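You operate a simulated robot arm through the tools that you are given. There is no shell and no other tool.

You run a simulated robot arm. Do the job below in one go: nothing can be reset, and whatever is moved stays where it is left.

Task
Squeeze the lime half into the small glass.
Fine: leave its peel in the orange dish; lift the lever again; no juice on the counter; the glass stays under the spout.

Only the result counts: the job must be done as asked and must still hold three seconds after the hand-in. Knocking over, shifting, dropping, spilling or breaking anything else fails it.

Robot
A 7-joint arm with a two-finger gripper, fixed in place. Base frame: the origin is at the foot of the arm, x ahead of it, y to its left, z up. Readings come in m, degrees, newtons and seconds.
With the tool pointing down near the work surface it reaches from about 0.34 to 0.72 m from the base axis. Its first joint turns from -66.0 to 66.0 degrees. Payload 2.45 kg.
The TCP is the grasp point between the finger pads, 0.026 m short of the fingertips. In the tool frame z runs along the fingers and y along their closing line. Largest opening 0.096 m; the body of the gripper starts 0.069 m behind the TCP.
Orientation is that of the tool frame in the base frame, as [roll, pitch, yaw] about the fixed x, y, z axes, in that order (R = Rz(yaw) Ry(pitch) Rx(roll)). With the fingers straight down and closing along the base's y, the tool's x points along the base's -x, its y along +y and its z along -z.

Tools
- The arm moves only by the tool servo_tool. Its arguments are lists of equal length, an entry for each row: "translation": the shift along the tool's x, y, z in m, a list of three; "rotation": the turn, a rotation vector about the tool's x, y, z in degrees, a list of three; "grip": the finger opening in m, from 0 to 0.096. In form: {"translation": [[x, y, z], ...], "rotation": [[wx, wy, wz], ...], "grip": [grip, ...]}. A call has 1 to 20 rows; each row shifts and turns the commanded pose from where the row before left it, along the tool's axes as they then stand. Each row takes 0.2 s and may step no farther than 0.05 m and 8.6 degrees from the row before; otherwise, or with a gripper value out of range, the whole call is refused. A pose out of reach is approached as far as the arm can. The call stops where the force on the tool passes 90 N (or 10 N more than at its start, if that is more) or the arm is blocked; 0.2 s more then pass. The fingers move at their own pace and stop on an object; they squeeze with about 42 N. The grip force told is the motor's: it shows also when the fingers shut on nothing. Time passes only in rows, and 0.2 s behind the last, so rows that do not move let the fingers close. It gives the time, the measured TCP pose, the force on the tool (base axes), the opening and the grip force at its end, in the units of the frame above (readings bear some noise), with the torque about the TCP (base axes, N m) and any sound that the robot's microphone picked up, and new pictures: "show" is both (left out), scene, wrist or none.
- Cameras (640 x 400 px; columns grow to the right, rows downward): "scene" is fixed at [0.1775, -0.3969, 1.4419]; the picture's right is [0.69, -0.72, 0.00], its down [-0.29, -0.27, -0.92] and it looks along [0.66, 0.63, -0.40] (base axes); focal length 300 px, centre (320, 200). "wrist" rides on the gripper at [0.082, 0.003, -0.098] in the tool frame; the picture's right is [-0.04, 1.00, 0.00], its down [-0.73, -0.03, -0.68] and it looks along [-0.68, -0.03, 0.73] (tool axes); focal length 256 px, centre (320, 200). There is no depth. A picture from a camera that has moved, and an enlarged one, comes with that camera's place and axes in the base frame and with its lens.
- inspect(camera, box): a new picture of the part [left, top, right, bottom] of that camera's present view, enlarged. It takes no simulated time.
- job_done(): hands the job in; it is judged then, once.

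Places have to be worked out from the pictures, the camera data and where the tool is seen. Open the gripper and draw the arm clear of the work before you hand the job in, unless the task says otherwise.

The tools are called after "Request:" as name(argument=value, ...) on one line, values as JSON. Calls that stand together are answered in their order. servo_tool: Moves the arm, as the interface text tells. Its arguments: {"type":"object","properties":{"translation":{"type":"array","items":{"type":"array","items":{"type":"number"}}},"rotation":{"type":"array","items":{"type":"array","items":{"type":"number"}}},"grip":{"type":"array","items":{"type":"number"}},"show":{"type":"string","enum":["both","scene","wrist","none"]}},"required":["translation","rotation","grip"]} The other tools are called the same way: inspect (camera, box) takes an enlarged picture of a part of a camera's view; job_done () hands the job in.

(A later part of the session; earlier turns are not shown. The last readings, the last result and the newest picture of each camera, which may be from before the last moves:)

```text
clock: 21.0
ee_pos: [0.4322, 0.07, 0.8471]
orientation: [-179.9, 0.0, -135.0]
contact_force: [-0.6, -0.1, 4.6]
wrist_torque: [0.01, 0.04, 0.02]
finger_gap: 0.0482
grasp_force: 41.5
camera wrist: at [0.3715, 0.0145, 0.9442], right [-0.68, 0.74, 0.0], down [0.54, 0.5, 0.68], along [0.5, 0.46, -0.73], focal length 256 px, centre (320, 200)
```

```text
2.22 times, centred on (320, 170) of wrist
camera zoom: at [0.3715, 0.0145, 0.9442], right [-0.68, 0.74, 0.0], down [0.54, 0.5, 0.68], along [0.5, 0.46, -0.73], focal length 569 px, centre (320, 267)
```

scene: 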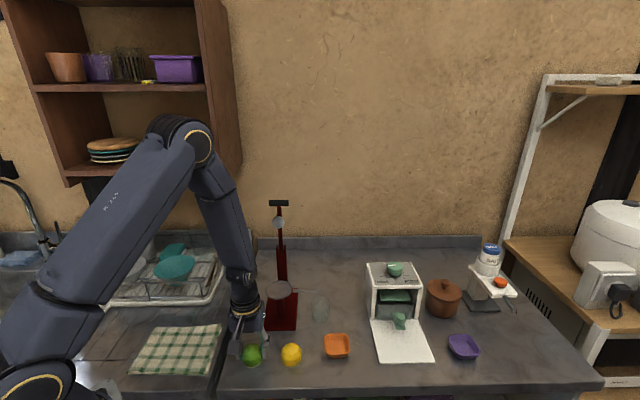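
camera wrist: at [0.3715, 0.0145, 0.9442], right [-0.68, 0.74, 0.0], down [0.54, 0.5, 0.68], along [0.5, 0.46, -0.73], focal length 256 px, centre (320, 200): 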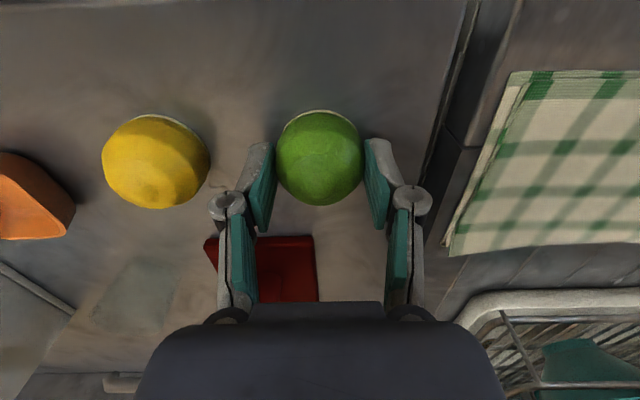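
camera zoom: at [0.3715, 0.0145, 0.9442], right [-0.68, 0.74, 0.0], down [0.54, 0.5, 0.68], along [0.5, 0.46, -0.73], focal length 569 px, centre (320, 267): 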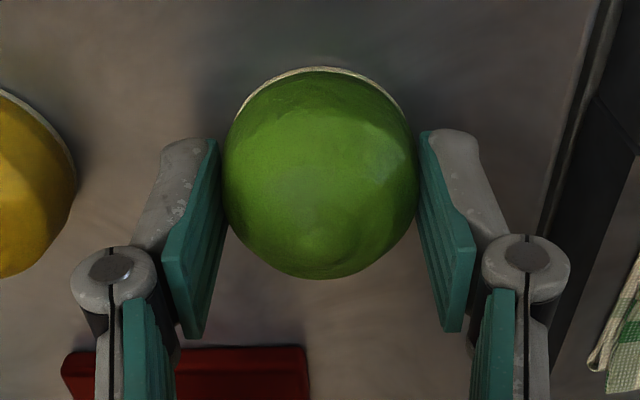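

It is gripped at 0.048 m. I lift a little and check that it comes along.

Request:
servo_tool(translation=[[0, 0, -0.01], [0, 0, -0.02], [0, 0, -0.03], [0, 0, 0]], rotation=[[0, 0, 0], [0, 0, 0], [0, 0, 0], [0, 0, 0]], grip=[0.042, 0.042, 0.042, 0.042])

Request:
inspect(camera="wrist", box=[200, 80, 440, 260])

Request:
inspect(camera="scene", box=[200, 270, 320, 370])

```text
clock: 22.0
ee_pos: [0.4317, 0.068, 0.9061]
orientation: [180.0, 0.0, -135.0]
contact_force: [0.9, 0.1, -0.1]
wrist_torque: [-0.03, 0.03, 0.0]
finger_gap: 0.0484
grasp_force: 42.5
camera wrist: at [0.371, 0.013, 1.0039], right [-0.68, 0.74, 0.0], down [0.54, 0.5, 0.68], along [0.5, 0.46, -0.73], focal length 256 px, centre (320, 200)
```

scene: 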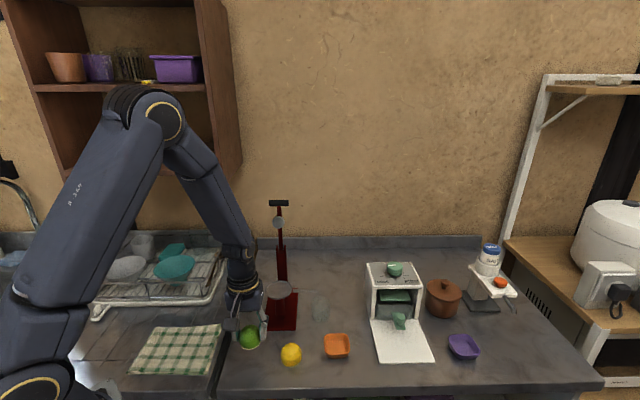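
wrist: 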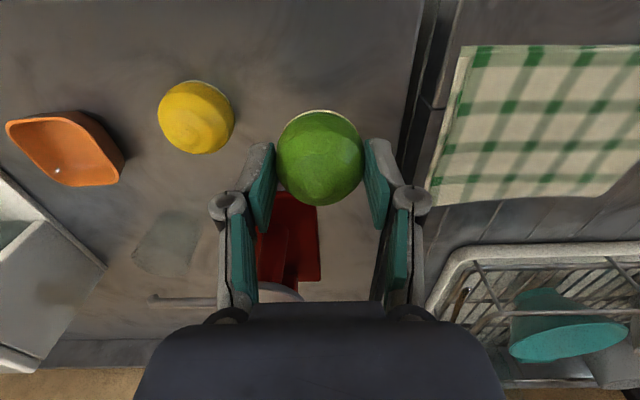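

```text
2.22 times, centred on (320, 170) of wrist
camera zoom: at [0.371, 0.013, 1.0039], right [-0.68, 0.74, 0.0], down [0.54, 0.5, 0.68], along [0.5, 0.46, -0.73], focal length 569 px, centre (320, 267)
```

zoom: 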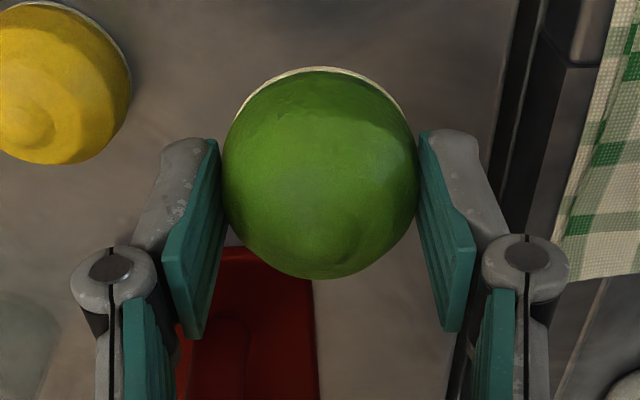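

```text
4.00 times, centred on (260, 320) of scene
camera zoom: at [0.1775, -0.3969, 1.4419], right [0.69, -0.72, 0.0], down [-0.29, -0.27, -0.92], along [0.66, 0.63, -0.4], focal length 1202 px, centre (560, -280)
```

zoom: 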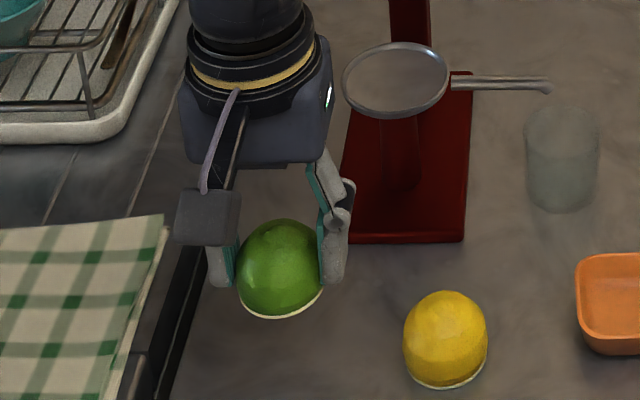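

The lime is held squarely. I raise it above the cup's rim height and carry it most of the way to the cup, stopping short to check the clearance from the raised lever.

Request:
servo_tool(translation=[[0, 0, -0.03], [0, 0, -0.03], [-0.0333, -0.018, 0], [-0.0333, -0.018, 0], [-0.0333, -0.018, 0], [0, 0, 0]], rotation=[[0, 0, 0], [0, 0, 0], [0, 0, 0], [0, 0, 0], [0, 0, 0], [0, 0, 0]], grip=[0.042, 0.042, 0.042, 0.042, 0.042, 0.042])

Request:
inspect(camera="wrist", box=[200, 80, 440, 260])

Request:
inspect(camera="scene", box=[230, 180, 350, 340])

```text
clock: 23.4
ee_pos: [0.5422, 0.1014, 0.9688]
orientation: [180.0, 0.1, -135.1]
contact_force: [0.2, 0.8, -0.3]
wrist_torque: [-0.01, 0.03, 0.02]
finger_gap: 0.0483
grasp_force: 41.6
camera wrist: at [0.4812, 0.0476, 1.0653], right [-0.68, 0.74, 0.0], down [0.54, 0.5, 0.68], along [0.5, 0.46, -0.73], focal length 256 px, centre (320, 200)
```

scene: 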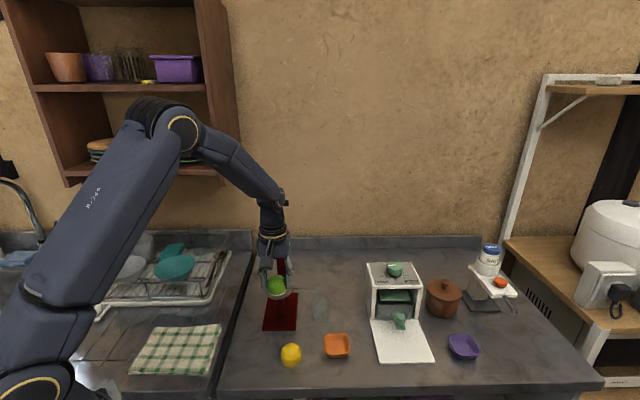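
wrist: 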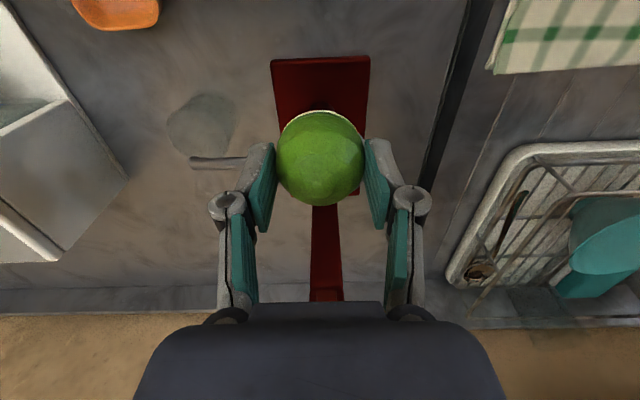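

```text
2.22 times, centred on (320, 170) of wrist
camera zoom: at [0.4812, 0.0476, 1.0653], right [-0.68, 0.74, 0.0], down [0.54, 0.5, 0.68], along [0.5, 0.46, -0.73], focal length 569 px, centre (320, 267)
```

zoom: 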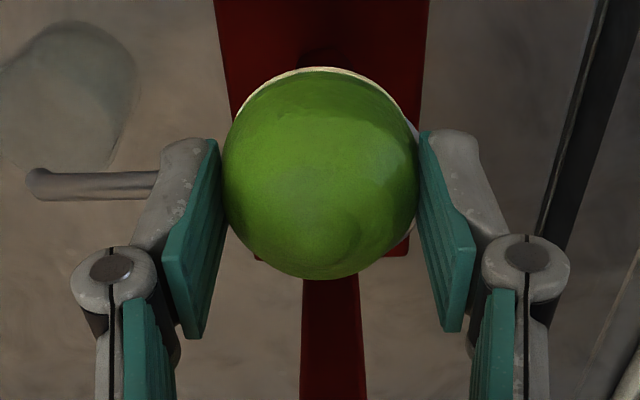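

```text
2.50 times, centred on (290, 260) of scene
camera zoom: at [0.1775, -0.3968, 1.4419], right [0.69, -0.72, 0.0], down [-0.29, -0.27, -0.92], along [0.66, 0.63, -0.4], focal length 751 px, centre (395, 50)
```

zoom: 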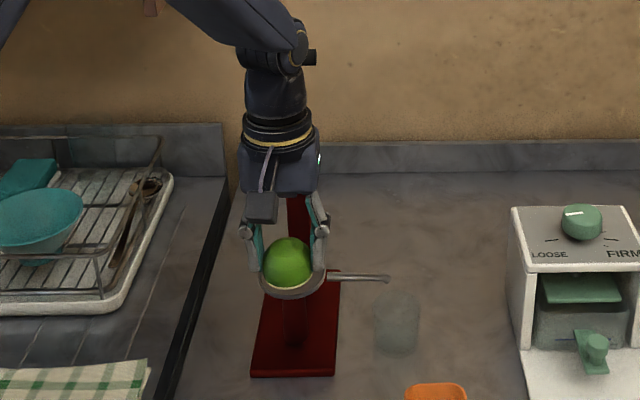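

The clearance behind the hand is fine. I move the last 31 mm to centre the lime over the cup and lower it until its base is just above the rim.

Request:
servo_tool(translation=[[-0.0105, 0.0002, 0], [-0.0105, 0.0002, 0], [-0.0105, 0.0002, 0], [0, 0, 0.012], [0, 0, 0.011], [0, 0, 0]], rotation=[[0, 0, 0], [0, 0, 0], [0, 0, 0], [0, 0, 0], [0, 0, 0], [0, 0, 0]], grip=[0.042, 0.042, 0.042, 0.042, 0.042, 0.042])

Request:
inspect(camera="wrist", box=[200, 80, 440, 260])

Request:
inspect(camera="scene", box=[240, 240, 330, 320])

```text
clock: 24.8
ee_pos: [0.563, 0.1259, 0.9436]
orientation: [-180.0, 0.0, -135.0]
contact_force: [0.0, 0.1, -0.7]
wrist_torque: [-0.03, 0.02, -0.01]
finger_gap: 0.0481
grasp_force: 42.4
camera wrist: at [0.502, 0.0708, 1.042], right [-0.68, 0.74, 0.0], down [0.54, 0.5, 0.68], along [0.5, 0.46, -0.73], focal length 256 px, centre (320, 200)
```

scene: 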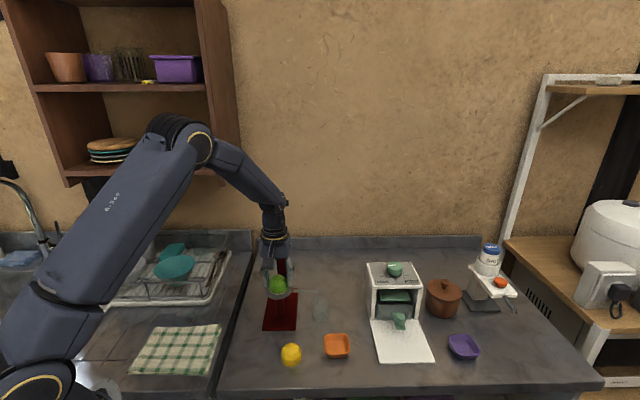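
wrist: 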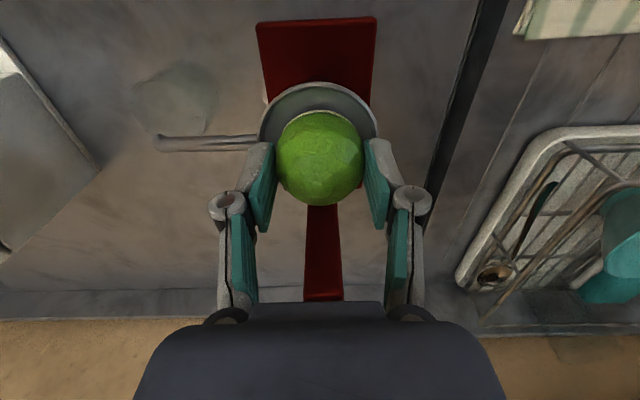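

```text
2.22 times, centred on (320, 170) of wrist
camera zoom: at [0.502, 0.0708, 1.042], right [-0.68, 0.74, 0.0], down [0.54, 0.5, 0.68], along [0.5, 0.46, -0.73], focal length 569 px, centre (320, 267)
```

zoom: 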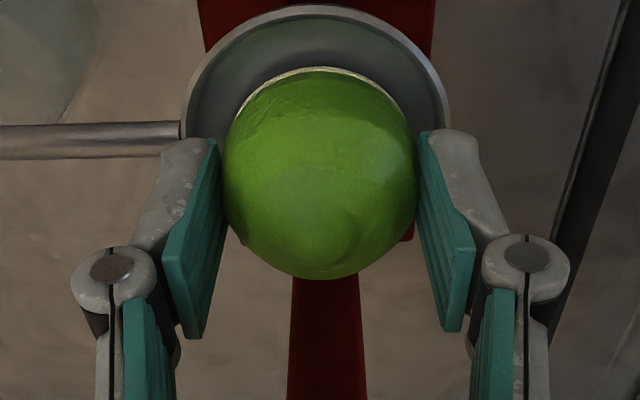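

```text
5.00 times, centred on (285, 280) of scene
camera zoom: at [0.1775, -0.3968, 1.4419], right [0.69, -0.72, 0.0], down [-0.29, -0.27, -0.92], along [0.66, 0.63, -0.4], focal length 1502 px, centre (495, -200)
```

zoom: 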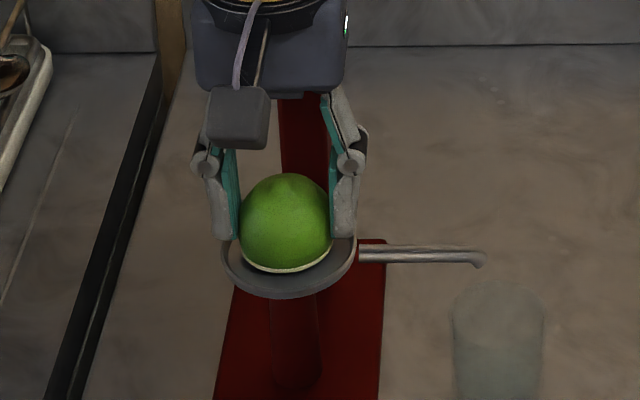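

The lime is centred over the cup to within 2 mm, with its base about 5 mm above the rim. I lower it slowly into the dish, watching the force.

Request:
servo_tool(translation=[[0, 0, 0.004], [0, 0, 0.003], [0, 0, 0.002], [0, 0, 0]], rotation=[[0, 0, 0], [0, 0, 0], [0, 0, 0], [0, 0, 0]], grip=[0.042, 0.042, 0.042, 0.042])

Request:
inspect(camera="wrist", box=[200, 60, 440, 240])

Request:
inspect(camera="scene", box=[250, 260, 310, 310])

```text
clock: 25.8
ee_pos: [0.5624, 0.1263, 0.9379]
orientation: [-179.8, 0.3, -135.0]
contact_force: [-5.9, -0.5, 42.0]
wrist_torque: [0.06, 0.28, 0.03]
finger_gap: 0.0488
grasp_force: 41.7
camera wrist: at [0.5018, 0.0709, 1.0349], right [-0.68, 0.74, 0.0], down [0.54, 0.5, 0.68], along [0.5, 0.46, -0.73], focal length 256 px, centre (320, 200)
```

scene: 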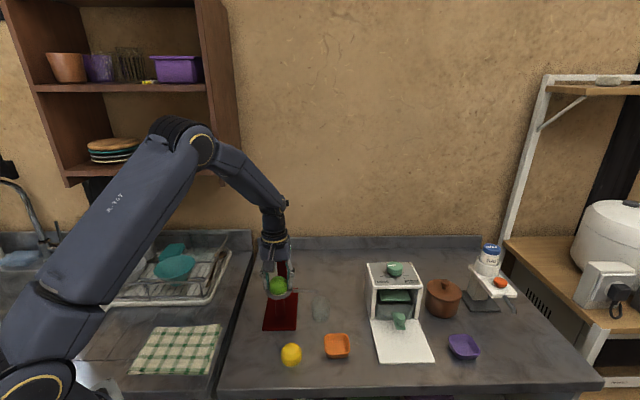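
wrist: 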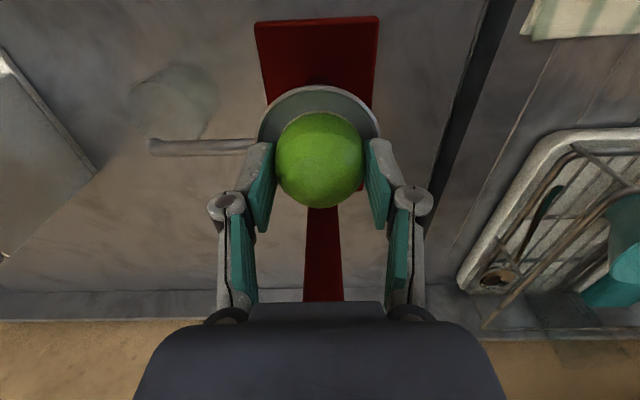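

```text
2.22 times, centred on (320, 150) of wrist
camera zoom: at [0.5018, 0.0709, 1.0349], right [-0.68, 0.74, 0.0], down [0.54, 0.5, 0.68], along [0.5, 0.46, -0.73], focal length 569 px, centre (320, 311)
```

zoom: 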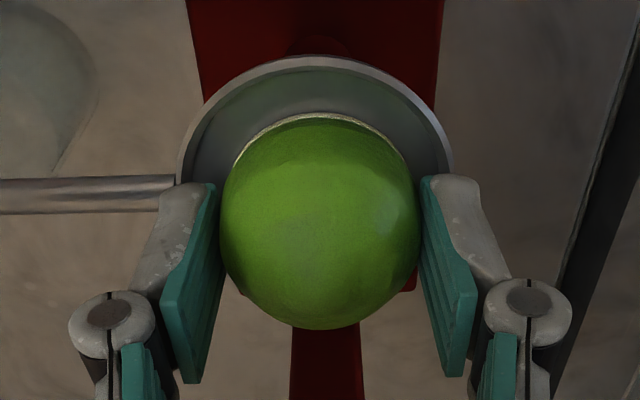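

```text
8.00 times, centred on (280, 285) of scene
camera zoom: at [0.1765, -0.397, 1.4419], right [0.69, -0.72, 0.0], down [-0.29, -0.27, -0.92], along [0.66, 0.63, -0.4], focal length 2404 px, centre (640, -480)
```

zoom: 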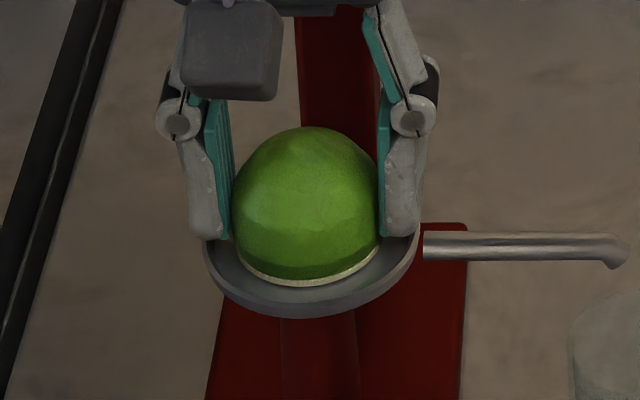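

Force of 42 N shows the lime (or the tips) has touched down in the dish. I ease up 3 mm to unload, then open the fingers.

Request:
servo_tool(translation=[[0, 0, -0.0025], [0, 0, 0], [0, 0, 0], [0, 0, 0], [0, 0, 0]], rotation=[[0, 0, 0], [0, 0, 0], [0, 0, 0], [0, 0, 0], [0, 0, 0]], grip=[0.042, 0.042, 0.055, 0.07, 0.078])

Request:
inspect(camera="wrist", box=[200, 60, 440, 240])

Request:
inspect(camera="scene", box=[250, 260, 310, 310])

```text
clock: 27.0
ee_pos: [0.5617, 0.126, 0.9386]
orientation: [-180.0, -0.1, -135.1]
contact_force: [-0.1, -0.1, -0.4]
wrist_torque: [-0.01, 0.01, -0.01]
finger_gap: 0.078
grasp_force: 0.2
camera wrist: at [0.5016, 0.0701, 1.0352], right [-0.68, 0.74, 0.0], down [0.54, 0.5, 0.68], along [0.5, 0.46, -0.73], focal length 256 px, centre (320, 200)
```

scene: 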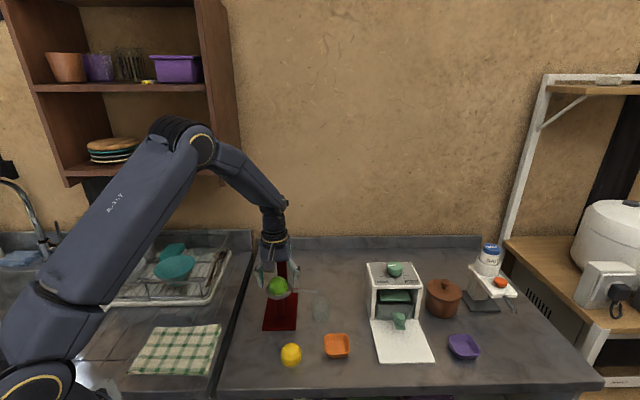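
wrist: 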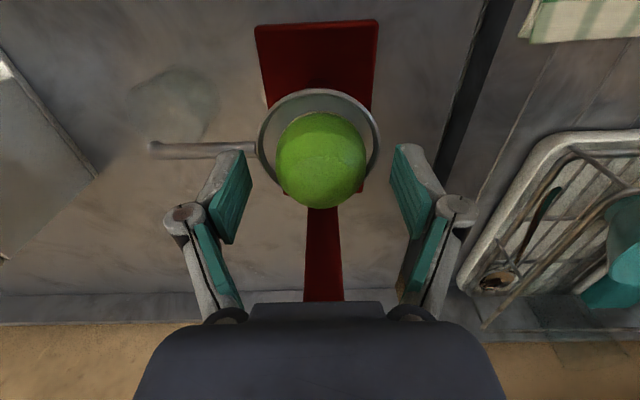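

```text
2.22 times, centred on (320, 150) of wrist
camera zoom: at [0.5016, 0.0701, 1.0352], right [-0.68, 0.74, 0.0], down [0.54, 0.5, 0.68], along [0.5, 0.46, -0.73], focal length 569 px, centre (320, 311)
```

zoom: 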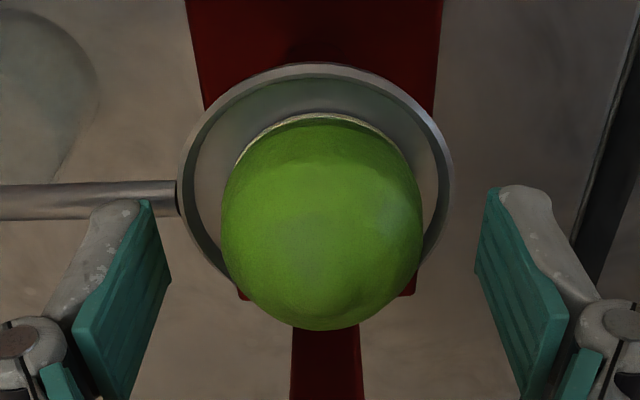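

```text
8.00 times, centred on (280, 285) of scene
camera zoom: at [0.1775, -0.3969, 1.4419], right [0.69, -0.72, 0.0], down [-0.29, -0.27, -0.92], along [0.66, 0.63, -0.4], focal length 2404 px, centre (640, -480)
```

zoom: 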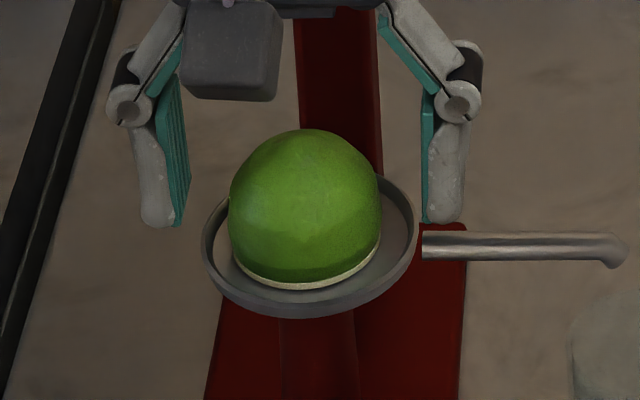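

The lime rests cut-side down, well within the dish. I now rise, backing slightly away from the lever, then move above the handle with the fingers open wider than the 0.054 m bar.

Request:
servo_tool(translation=[[0, 0, -0.04], [0.01, 0, -0.045], [0.01, 0, -0.045], [0, 0, -0.048], [0, 0, -0.048], [0, 0, -0.048], [-0.0319, -0.0008, 0], [-0.0319, -0.0008, 0], [-0.0319, -0.0008, 0], [0, 0, 0]], rotation=[[0, 0, 0], [0, 0, 0], [0, 0, 0], [0, 0, 0], [0, 0, 0], [0, 0, 0], [0, 0, 0], [0, 0, 0], [0, 0, 0], [0, 0, 0]], grip=[0.078, 0.078, 0.078, 0.085, 0.088, 0.088, 0.088, 0.088, 0.088, 0.088])

Request:
inspect(camera="wrist", box=[220, 60, 420, 240])

Request:
inspect(camera="scene", box=[230, 130, 330, 310])

```text
clock: 29.2
ee_pos: [0.6187, 0.1766, 1.2107]
orientation: [-180.0, -0.1, -134.9]
contact_force: [0.1, 0.1, 0.7]
wrist_torque: [0.0, -0.03, 0.0]
finger_gap: 0.088
grasp_force: 0.1
camera wrist: at [0.5591, 0.122, 1.3083], right [-0.68, 0.74, 0.0], down [0.54, 0.5, 0.68], along [0.5, 0.46, -0.74], focal length 256 px, centre (320, 200)
```

scene: 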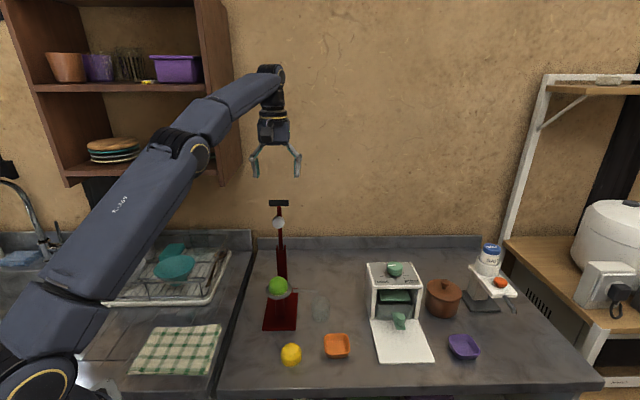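
wrist: 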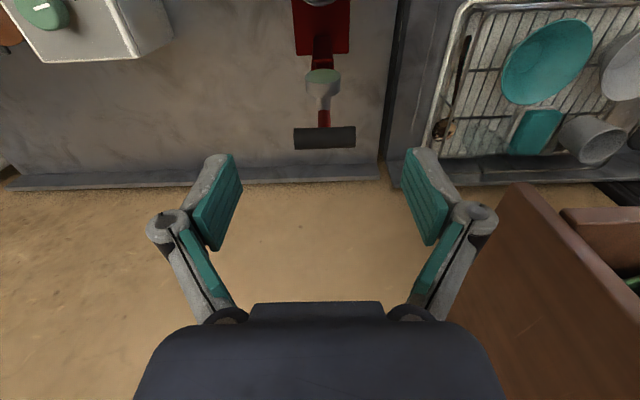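

```text
2.22 times, centred on (320, 150) of wrist
camera zoom: at [0.5591, 0.122, 1.3083], right [-0.68, 0.74, 0.0], down [0.54, 0.5, 0.68], along [0.5, 0.46, -0.74], focal length 569 px, centre (320, 311)
```

zoom: 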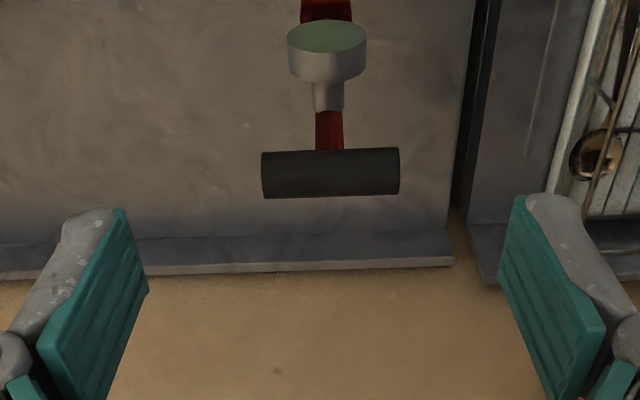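

```text
2.22 times, centred on (280, 220) of scene
camera zoom: at [0.1775, -0.3968, 1.4419], right [0.69, -0.72, 0.0], down [-0.29, -0.27, -0.92], along [0.66, 0.63, -0.4], focal length 668 px, centre (409, 156)
```

zoom: 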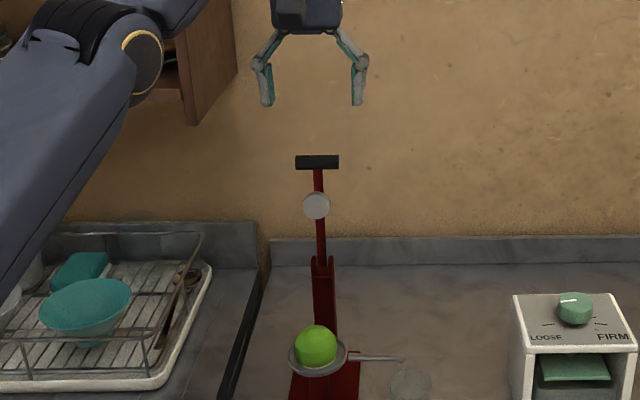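

The handle bar centre is confirmed at about (0.638, 0.200, 1.111), lined up with the closing line. I move over it and descend, so the bar ends come between the pads.

Request:
servo_tool(translation=[[-0.0305, 0.0025, 0], [0, 0, 0.03], [0, 0, 0.03], [0, 0, 0.0325], [0, 0, 0]], rotation=[[0, 0, 0], [0, 0, 0], [0, 0, 0], [0, 0, 0], [0, 0, 0]], grip=[0.088, 0.088, 0.088, 0.088, 0.088])

Request:
inspect(camera="wrist", box=[200, 80, 440, 280])

Request:
inspect(camera="scene", box=[240, 160, 320, 260])

```text
clock: 30.4
ee_pos: [0.6213, 0.1927, 1.1122]
orientation: [179.9, 0.0, -135.1]
contact_force: [-1.2, -0.4, 0.8]
wrist_torque: [-0.03, -0.02, 0.0]
finger_gap: 0.0879
grasp_force: 0.1
out of reach, approached as far as the arm can: row 1
camera wrist: at [0.5605, 0.1386, 1.2101], right [-0.68, 0.74, 0.0], down [0.54, 0.5, 0.68], along [0.5, 0.46, -0.73], focal length 256 px, centre (320, 200)
```

scene: 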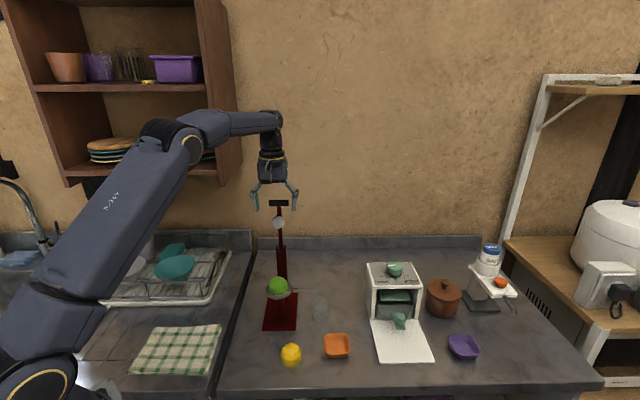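
wrist: 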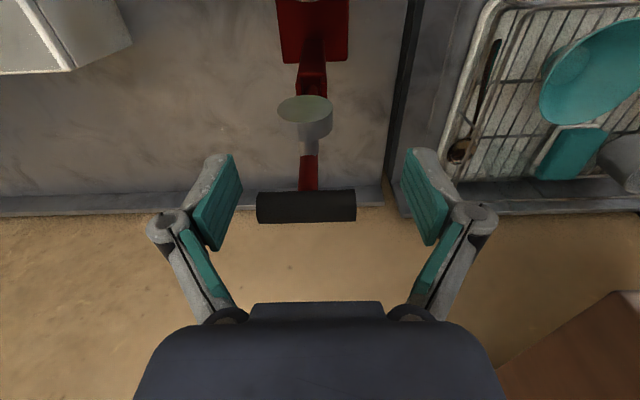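

```text
2.00 times, centred on (320, 180) of wrist
camera zoom: at [0.5605, 0.1386, 1.2101], right [-0.68, 0.74, 0.0], down [0.54, 0.5, 0.68], along [0.5, 0.46, -0.73], focal length 512 px, centre (320, 240)
```

zoom: 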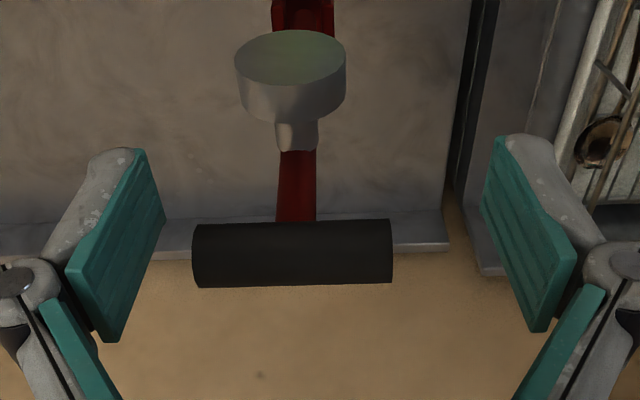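

```text
4.00 times, centred on (280, 210) of scene
camera zoom: at [0.1775, -0.3969, 1.4419], right [0.69, -0.72, 0.0], down [-0.29, -0.27, -0.92], along [0.66, 0.63, -0.4], focal length 1202 px, centre (480, 160)
```

zoom: 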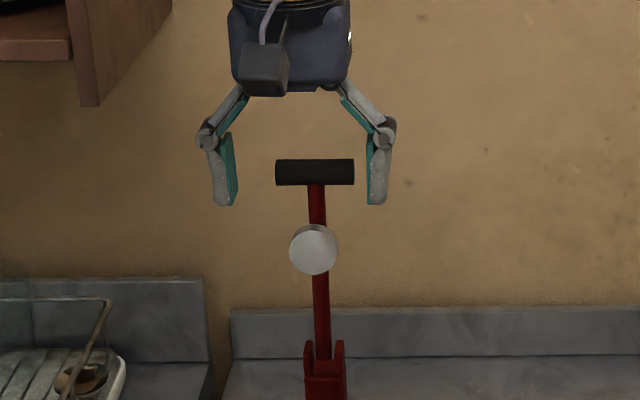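

The reach limit stopped the move a little short of the handle, which is about 17 mm farther along −x of the tool and 6.5 mm toward −y. I try that remaining step at this lower height.

Request:
servo_tool(translation=[[-0.006, -0.0065, 0], [-0.006, 0, 0], [-0.005, 0, 0], [0, 0, 0]], rotation=[[0, 0, 0], [0, 0, 0], [0, 0, 0], [0, 0, 0]], grip=[0.088, 0.088, 0.088, 0.088])

Request:
inspect(camera="wrist", box=[200, 80, 440, 280])

```text
clock: 31.4
ee_pos: [0.6375, 0.2016, 1.1155]
orientation: [180.0, 0.0, -135.0]
contact_force: [-0.3, 0.5, 0.1]
wrist_torque: [0.0, -0.03, -0.01]
finger_gap: 0.088
grasp_force: 0.1
camera wrist: at [0.5777, 0.1475, 1.2121], right [-0.68, 0.74, 0.0], down [0.54, 0.5, 0.68], along [0.5, 0.46, -0.73], focal length 256 px, centre (320, 200)
```

scene: 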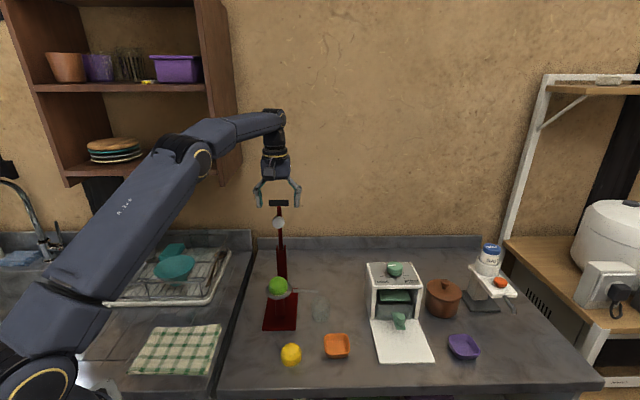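
wrist: 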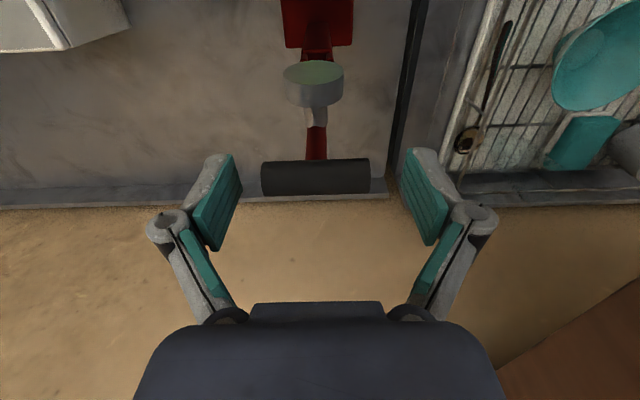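

```text
2.00 times, centred on (320, 180) of wrist
camera zoom: at [0.5777, 0.1475, 1.2121], right [-0.68, 0.74, 0.0], down [0.54, 0.5, 0.68], along [0.5, 0.46, -0.73], focal length 512 px, centre (320, 240)
```

zoom: 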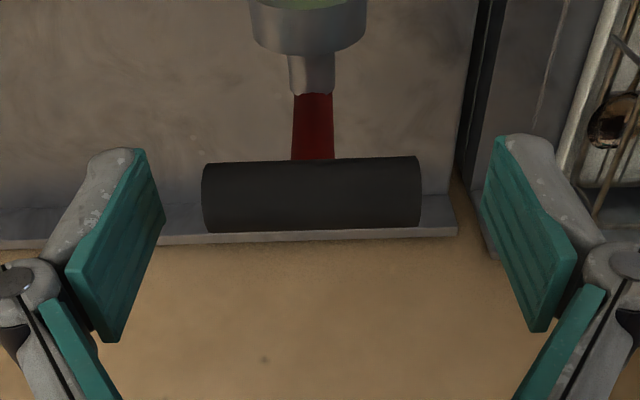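

The bar is between the pads, offset only about 2 mm. I trim that and close on the bar ends.

Request:
servo_tool(translation=[[0.0015, -0.002, 0.002], [0, 0, 0], [0, 0, 0], [0, 0, 0], [0, 0, 0], [0, 0, 0]], rotation=[[0, 0, 0], [0, 0, 0], [0, 0, 0], [0, 0, 0], [0, 0, 0], [0, 0, 0]], grip=[0.088, 0.07, 0.06, 0.046, 0.046, 0.046])

Request:
inspect(camera="wrist", box=[200, 80, 440, 280])

Request:
inspect(camera="scene", box=[240, 160, 320, 260])

```text
clock: 32.8
ee_pos: [0.6378, 0.2, 1.1126]
orientation: [-179.9, 0.1, -135.1]
contact_force: [2.7, -0.4, 2.1]
wrist_torque: [0.06, -0.06, 0.03]
finger_gap: 0.0682
grasp_force: 45.4
camera wrist: at [0.5779, 0.1451, 1.2104], right [-0.68, 0.74, 0.0], down [0.54, 0.5, 0.68], along [0.5, 0.46, -0.73], focal length 256 px, centre (320, 200)
```

scene: 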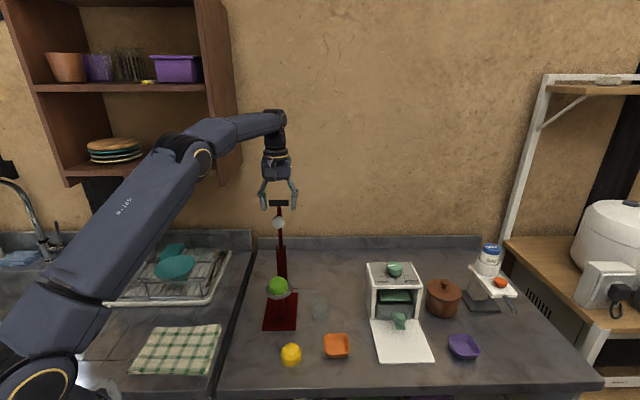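
wrist: 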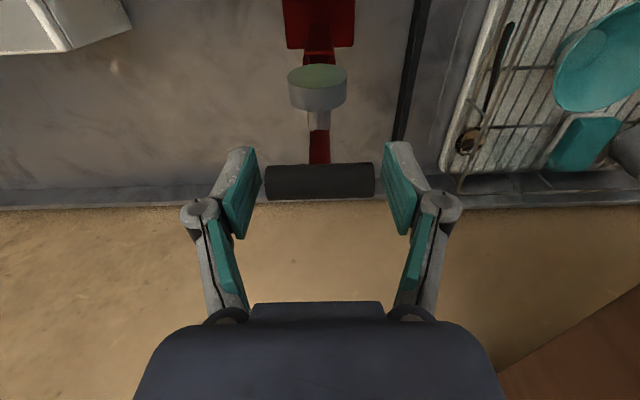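

```text
2.00 times, centred on (320, 180) of wrist
camera zoom: at [0.5779, 0.1451, 1.2104], right [-0.68, 0.74, 0.0], down [0.54, 0.5, 0.68], along [0.5, 0.46, -0.73], focal length 512 px, centre (320, 240)
```

zoom: 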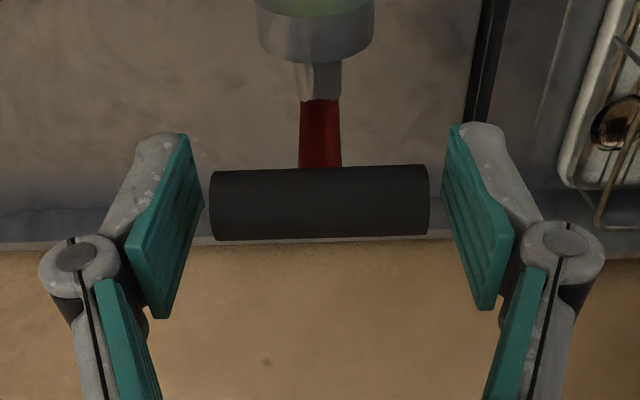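

```text
4.00 times, centred on (280, 210) of scene
camera zoom: at [0.1775, -0.3969, 1.4418], right [0.69, -0.72, 0.0], down [-0.29, -0.27, -0.92], along [0.66, 0.63, -0.4], focal length 1202 px, centre (480, 160)
```

zoom: 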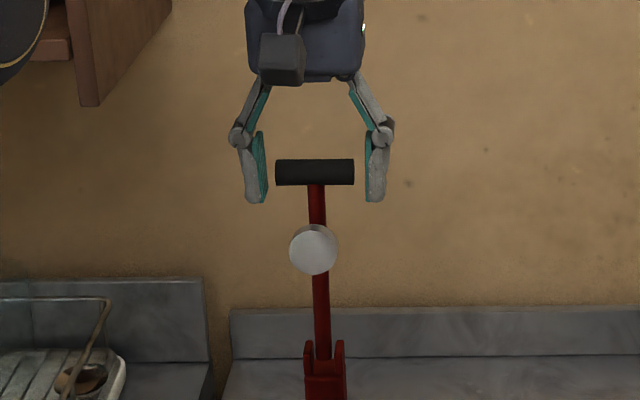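

The fingers stopped at 0.068 m with 45 N, so the bar is held end to end, probably on rounded ends. I start swinging the lever along its arc (radius 0.149 m), the first 30°, and check the forces.

Request:
servo_tool(translation=[[0.01945, 0, 0.00128], [0.01911, 0, 0.0038], [0.01846, 0, 0.00626], [0.01748, 0, 0.00863]], rotation=[[0, 0, 0], [0, 0, 0], [0, 0, 0], [0, 0, 0]], grip=[0.046, 0.046, 0.046, 0.046])

Request:
inspect(camera="scene", box=[240, 160, 330, 310])

```text
clock: 33.8
ee_pos: [0.5864, 0.1476, 1.0935]
orientation: [-179.8, 0.2, -135.1]
contact_force: [10.8, -2.2, 9.6]
wrist_torque: [0.82, -0.89, -0.05]
finger_gap: 0.0681
grasp_force: 44.7
camera wrist: at [0.5248, 0.0926, 1.1911], right [-0.68, 0.74, 0.0], down [0.54, 0.5, 0.68], along [0.5, 0.46, -0.73], focal length 256 px, centre (320, 200)
```

scene: 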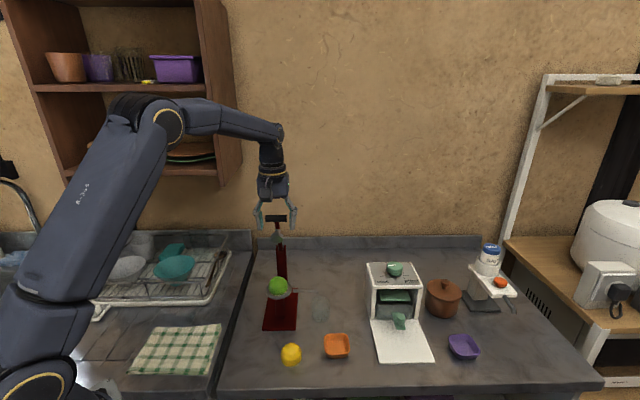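
wrist: 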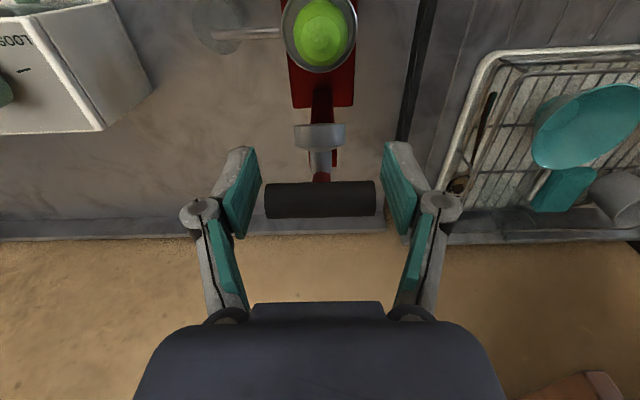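

```text
2.67 times, centred on (285, 235) of scene
camera zoom: at [0.1776, -0.397, 1.4418], right [0.69, -0.72, 0.0], down [-0.29, -0.27, -0.92], along [0.66, 0.63, -0.4], focal length 801 px, centre (413, 107)
```

zoom: 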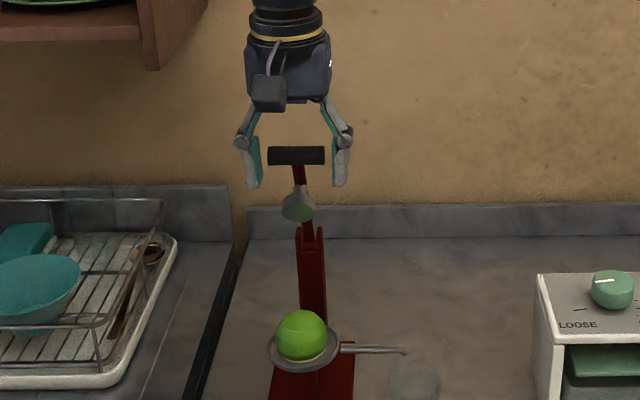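

The lever follows with only about 10–15 N. I check where the bar sits in the pads before continuing.

Request:
inspect(camera="wrist", box=[200, 80, 440, 280])

Request:
inspect(camera="scene", box=[255, 190, 310, 260])

```text
2.00 times, centred on (320, 180) of wrist
camera zoom: at [0.5248, 0.0926, 1.1911], right [-0.68, 0.74, 0.0], down [0.54, 0.5, 0.68], along [0.5, 0.46, -0.73], focal length 512 px, centre (320, 240)
```

zoom: 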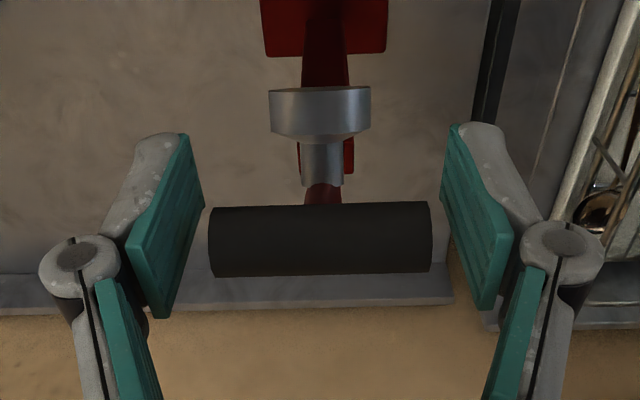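

```text
5.71 times, centred on (282, 225) of scene
camera zoom: at [0.1776, -0.397, 1.4418], right [0.69, -0.72, 0.0], down [-0.29, -0.27, -0.92], along [0.66, 0.63, -0.4], focal length 1717 px, centre (534, 57)
```

zoom: 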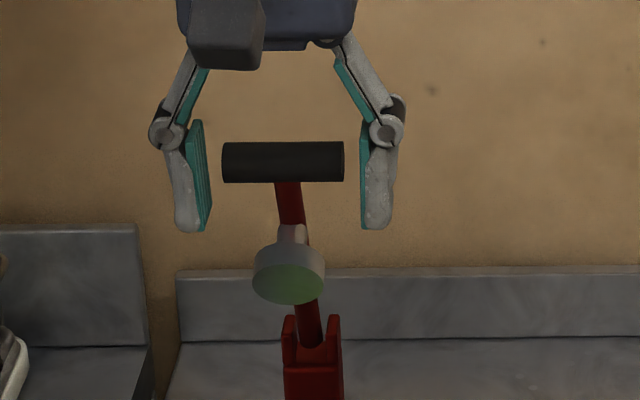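

The bar lags about 7 mm behind the pad centre, so it slid a little in the grip. I open the fingers to see whether the lever stays put, so I can re-centre on it.

Request:
servo_tool(translation=[[0, 0, 0], [0, 0, 0], [0, 0, 0]], rotation=[[0, 0, 0], [0, 0, 0], [0, 0, 0]], grip=[0.075, 0.086, 0.086])

Request:
inspect(camera="wrist", box=[200, 80, 440, 280])

```text
clock: 34.6
ee_pos: [0.5836, 0.1486, 1.0928]
orientation: [-179.9, -0.1, -135.1]
contact_force: [0.3, 0.1, -0.3]
wrist_torque: [0.04, -0.05, -0.04]
finger_gap: 0.0861
grasp_force: 0.1
camera wrist: at [0.524, 0.0935, 1.1903], right [-0.68, 0.74, 0.0], down [0.54, 0.5, 0.68], along [0.5, 0.46, -0.73], focal length 256 px, centre (320, 200)
```

scene: 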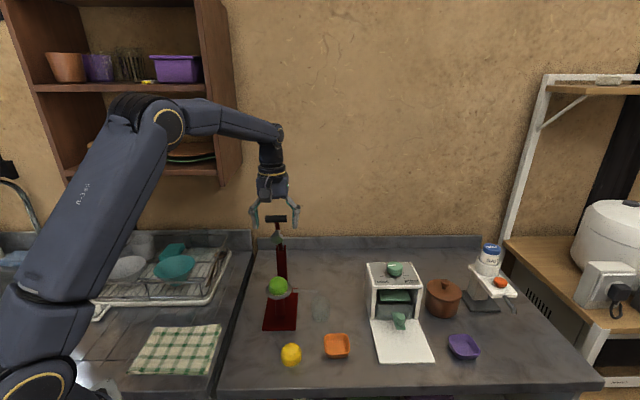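
wrist: 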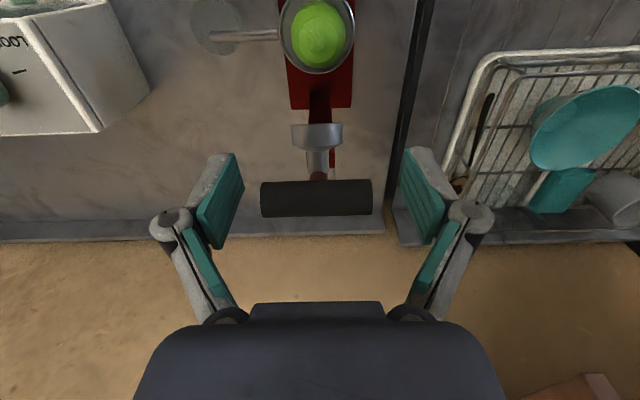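

```text
2.00 times, centred on (320, 180) of wrist
camera zoom: at [0.524, 0.0935, 1.1903], right [-0.68, 0.74, 0.0], down [0.54, 0.5, 0.68], along [0.5, 0.46, -0.73], focal length 512 px, centre (320, 240)
```

zoom: 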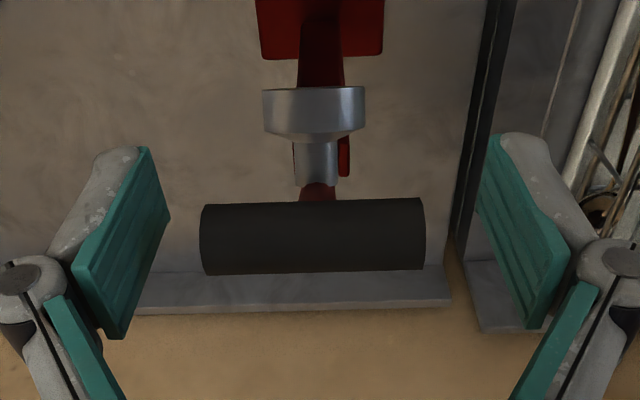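

The lever stays where it is left, so there is no spring to fight. I re-centre on the bar, close again and continue more slowly.

Request:
servo_tool(translation=[[-0.01, -0.002, 0], [0, 0, 0], [0, 0, 0], [0, 0, 0], [0.00759, 0, 0.00412], [0.00734, 0, 0.00455], [0.00707, 0, 0.00495], [0.00676, 0, 0.00538], [0.00644, 0, 0.00574], [0.00609, 0, 0.00611], [0.00574, 0, 0.00646], [0, 0, 0]], rotation=[[0, 0, 0], [0, 0, 0], [0, 0, 0], [0, 0, 0], [0, 0, 0], [0, 0, 0], [0, 0, 0], [0, 0, 0], [0, 0, 0], [0, 0, 0], [0, 0, 0], [0, 0, 0]], grip=[0.086, 0.06, 0.046, 0.046, 0.046, 0.046, 0.046, 0.046, 0.046, 0.046, 0.046, 0.046])

Request:
inspect(camera="wrist", box=[200, 80, 440, 280])

Request:
inspect(camera="scene", box=[240, 180, 330, 310])

```text
clock: 37.2
ee_pos: [0.5578, 0.1201, 1.0551]
orientation: [179.9, 0.0, -135.0]
contact_force: [-10.0, 16.1, 7.0]
wrist_torque: [0.69, -0.82, -0.01]
finger_gap: 0.0678
grasp_force: 44.8
camera wrist: at [0.4992, 0.0658, 1.1535], right [-0.68, 0.73, 0.0], down [0.54, 0.5, 0.68], along [0.5, 0.46, -0.73], focal length 256 px, centre (320, 200)
```

scene: 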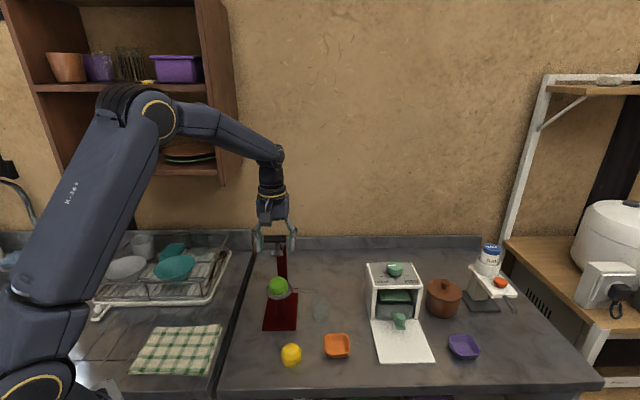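
wrist: 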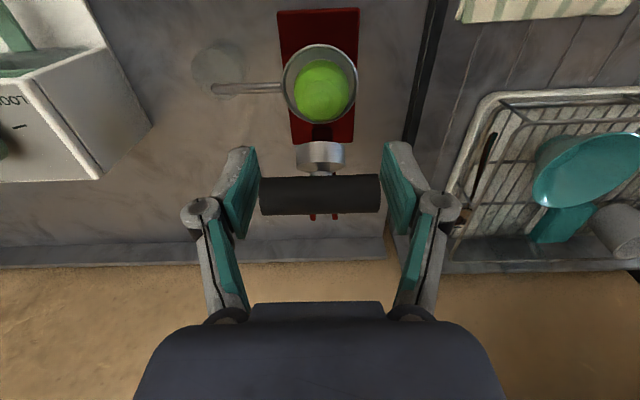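

```text
2.00 times, centred on (320, 180) of wrist
camera zoom: at [0.4992, 0.0658, 1.1535], right [-0.68, 0.73, 0.0], down [0.54, 0.5, 0.68], along [0.5, 0.46, -0.73], focal length 512 px, centre (320, 240)
```

zoom: 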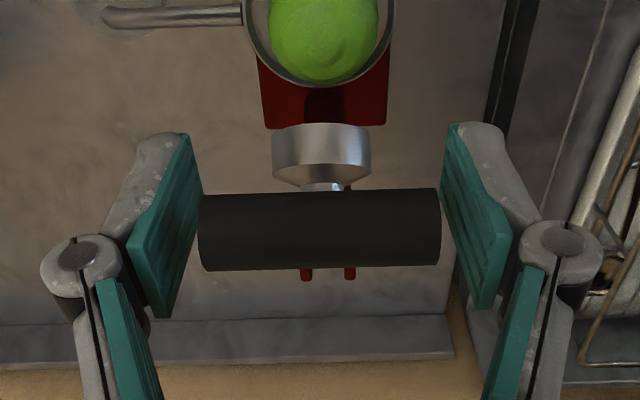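

```text
3.08 times, centred on (285, 245) of scene
camera zoom: at [0.177, -0.3964, 1.4421], right [0.69, -0.72, 0.0], down [-0.29, -0.28, -0.92], along [0.66, 0.63, -0.4], focal length 925 px, centre (428, 62)
```

zoom: 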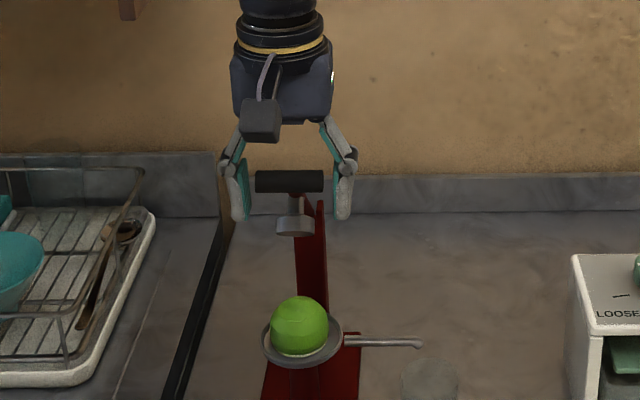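

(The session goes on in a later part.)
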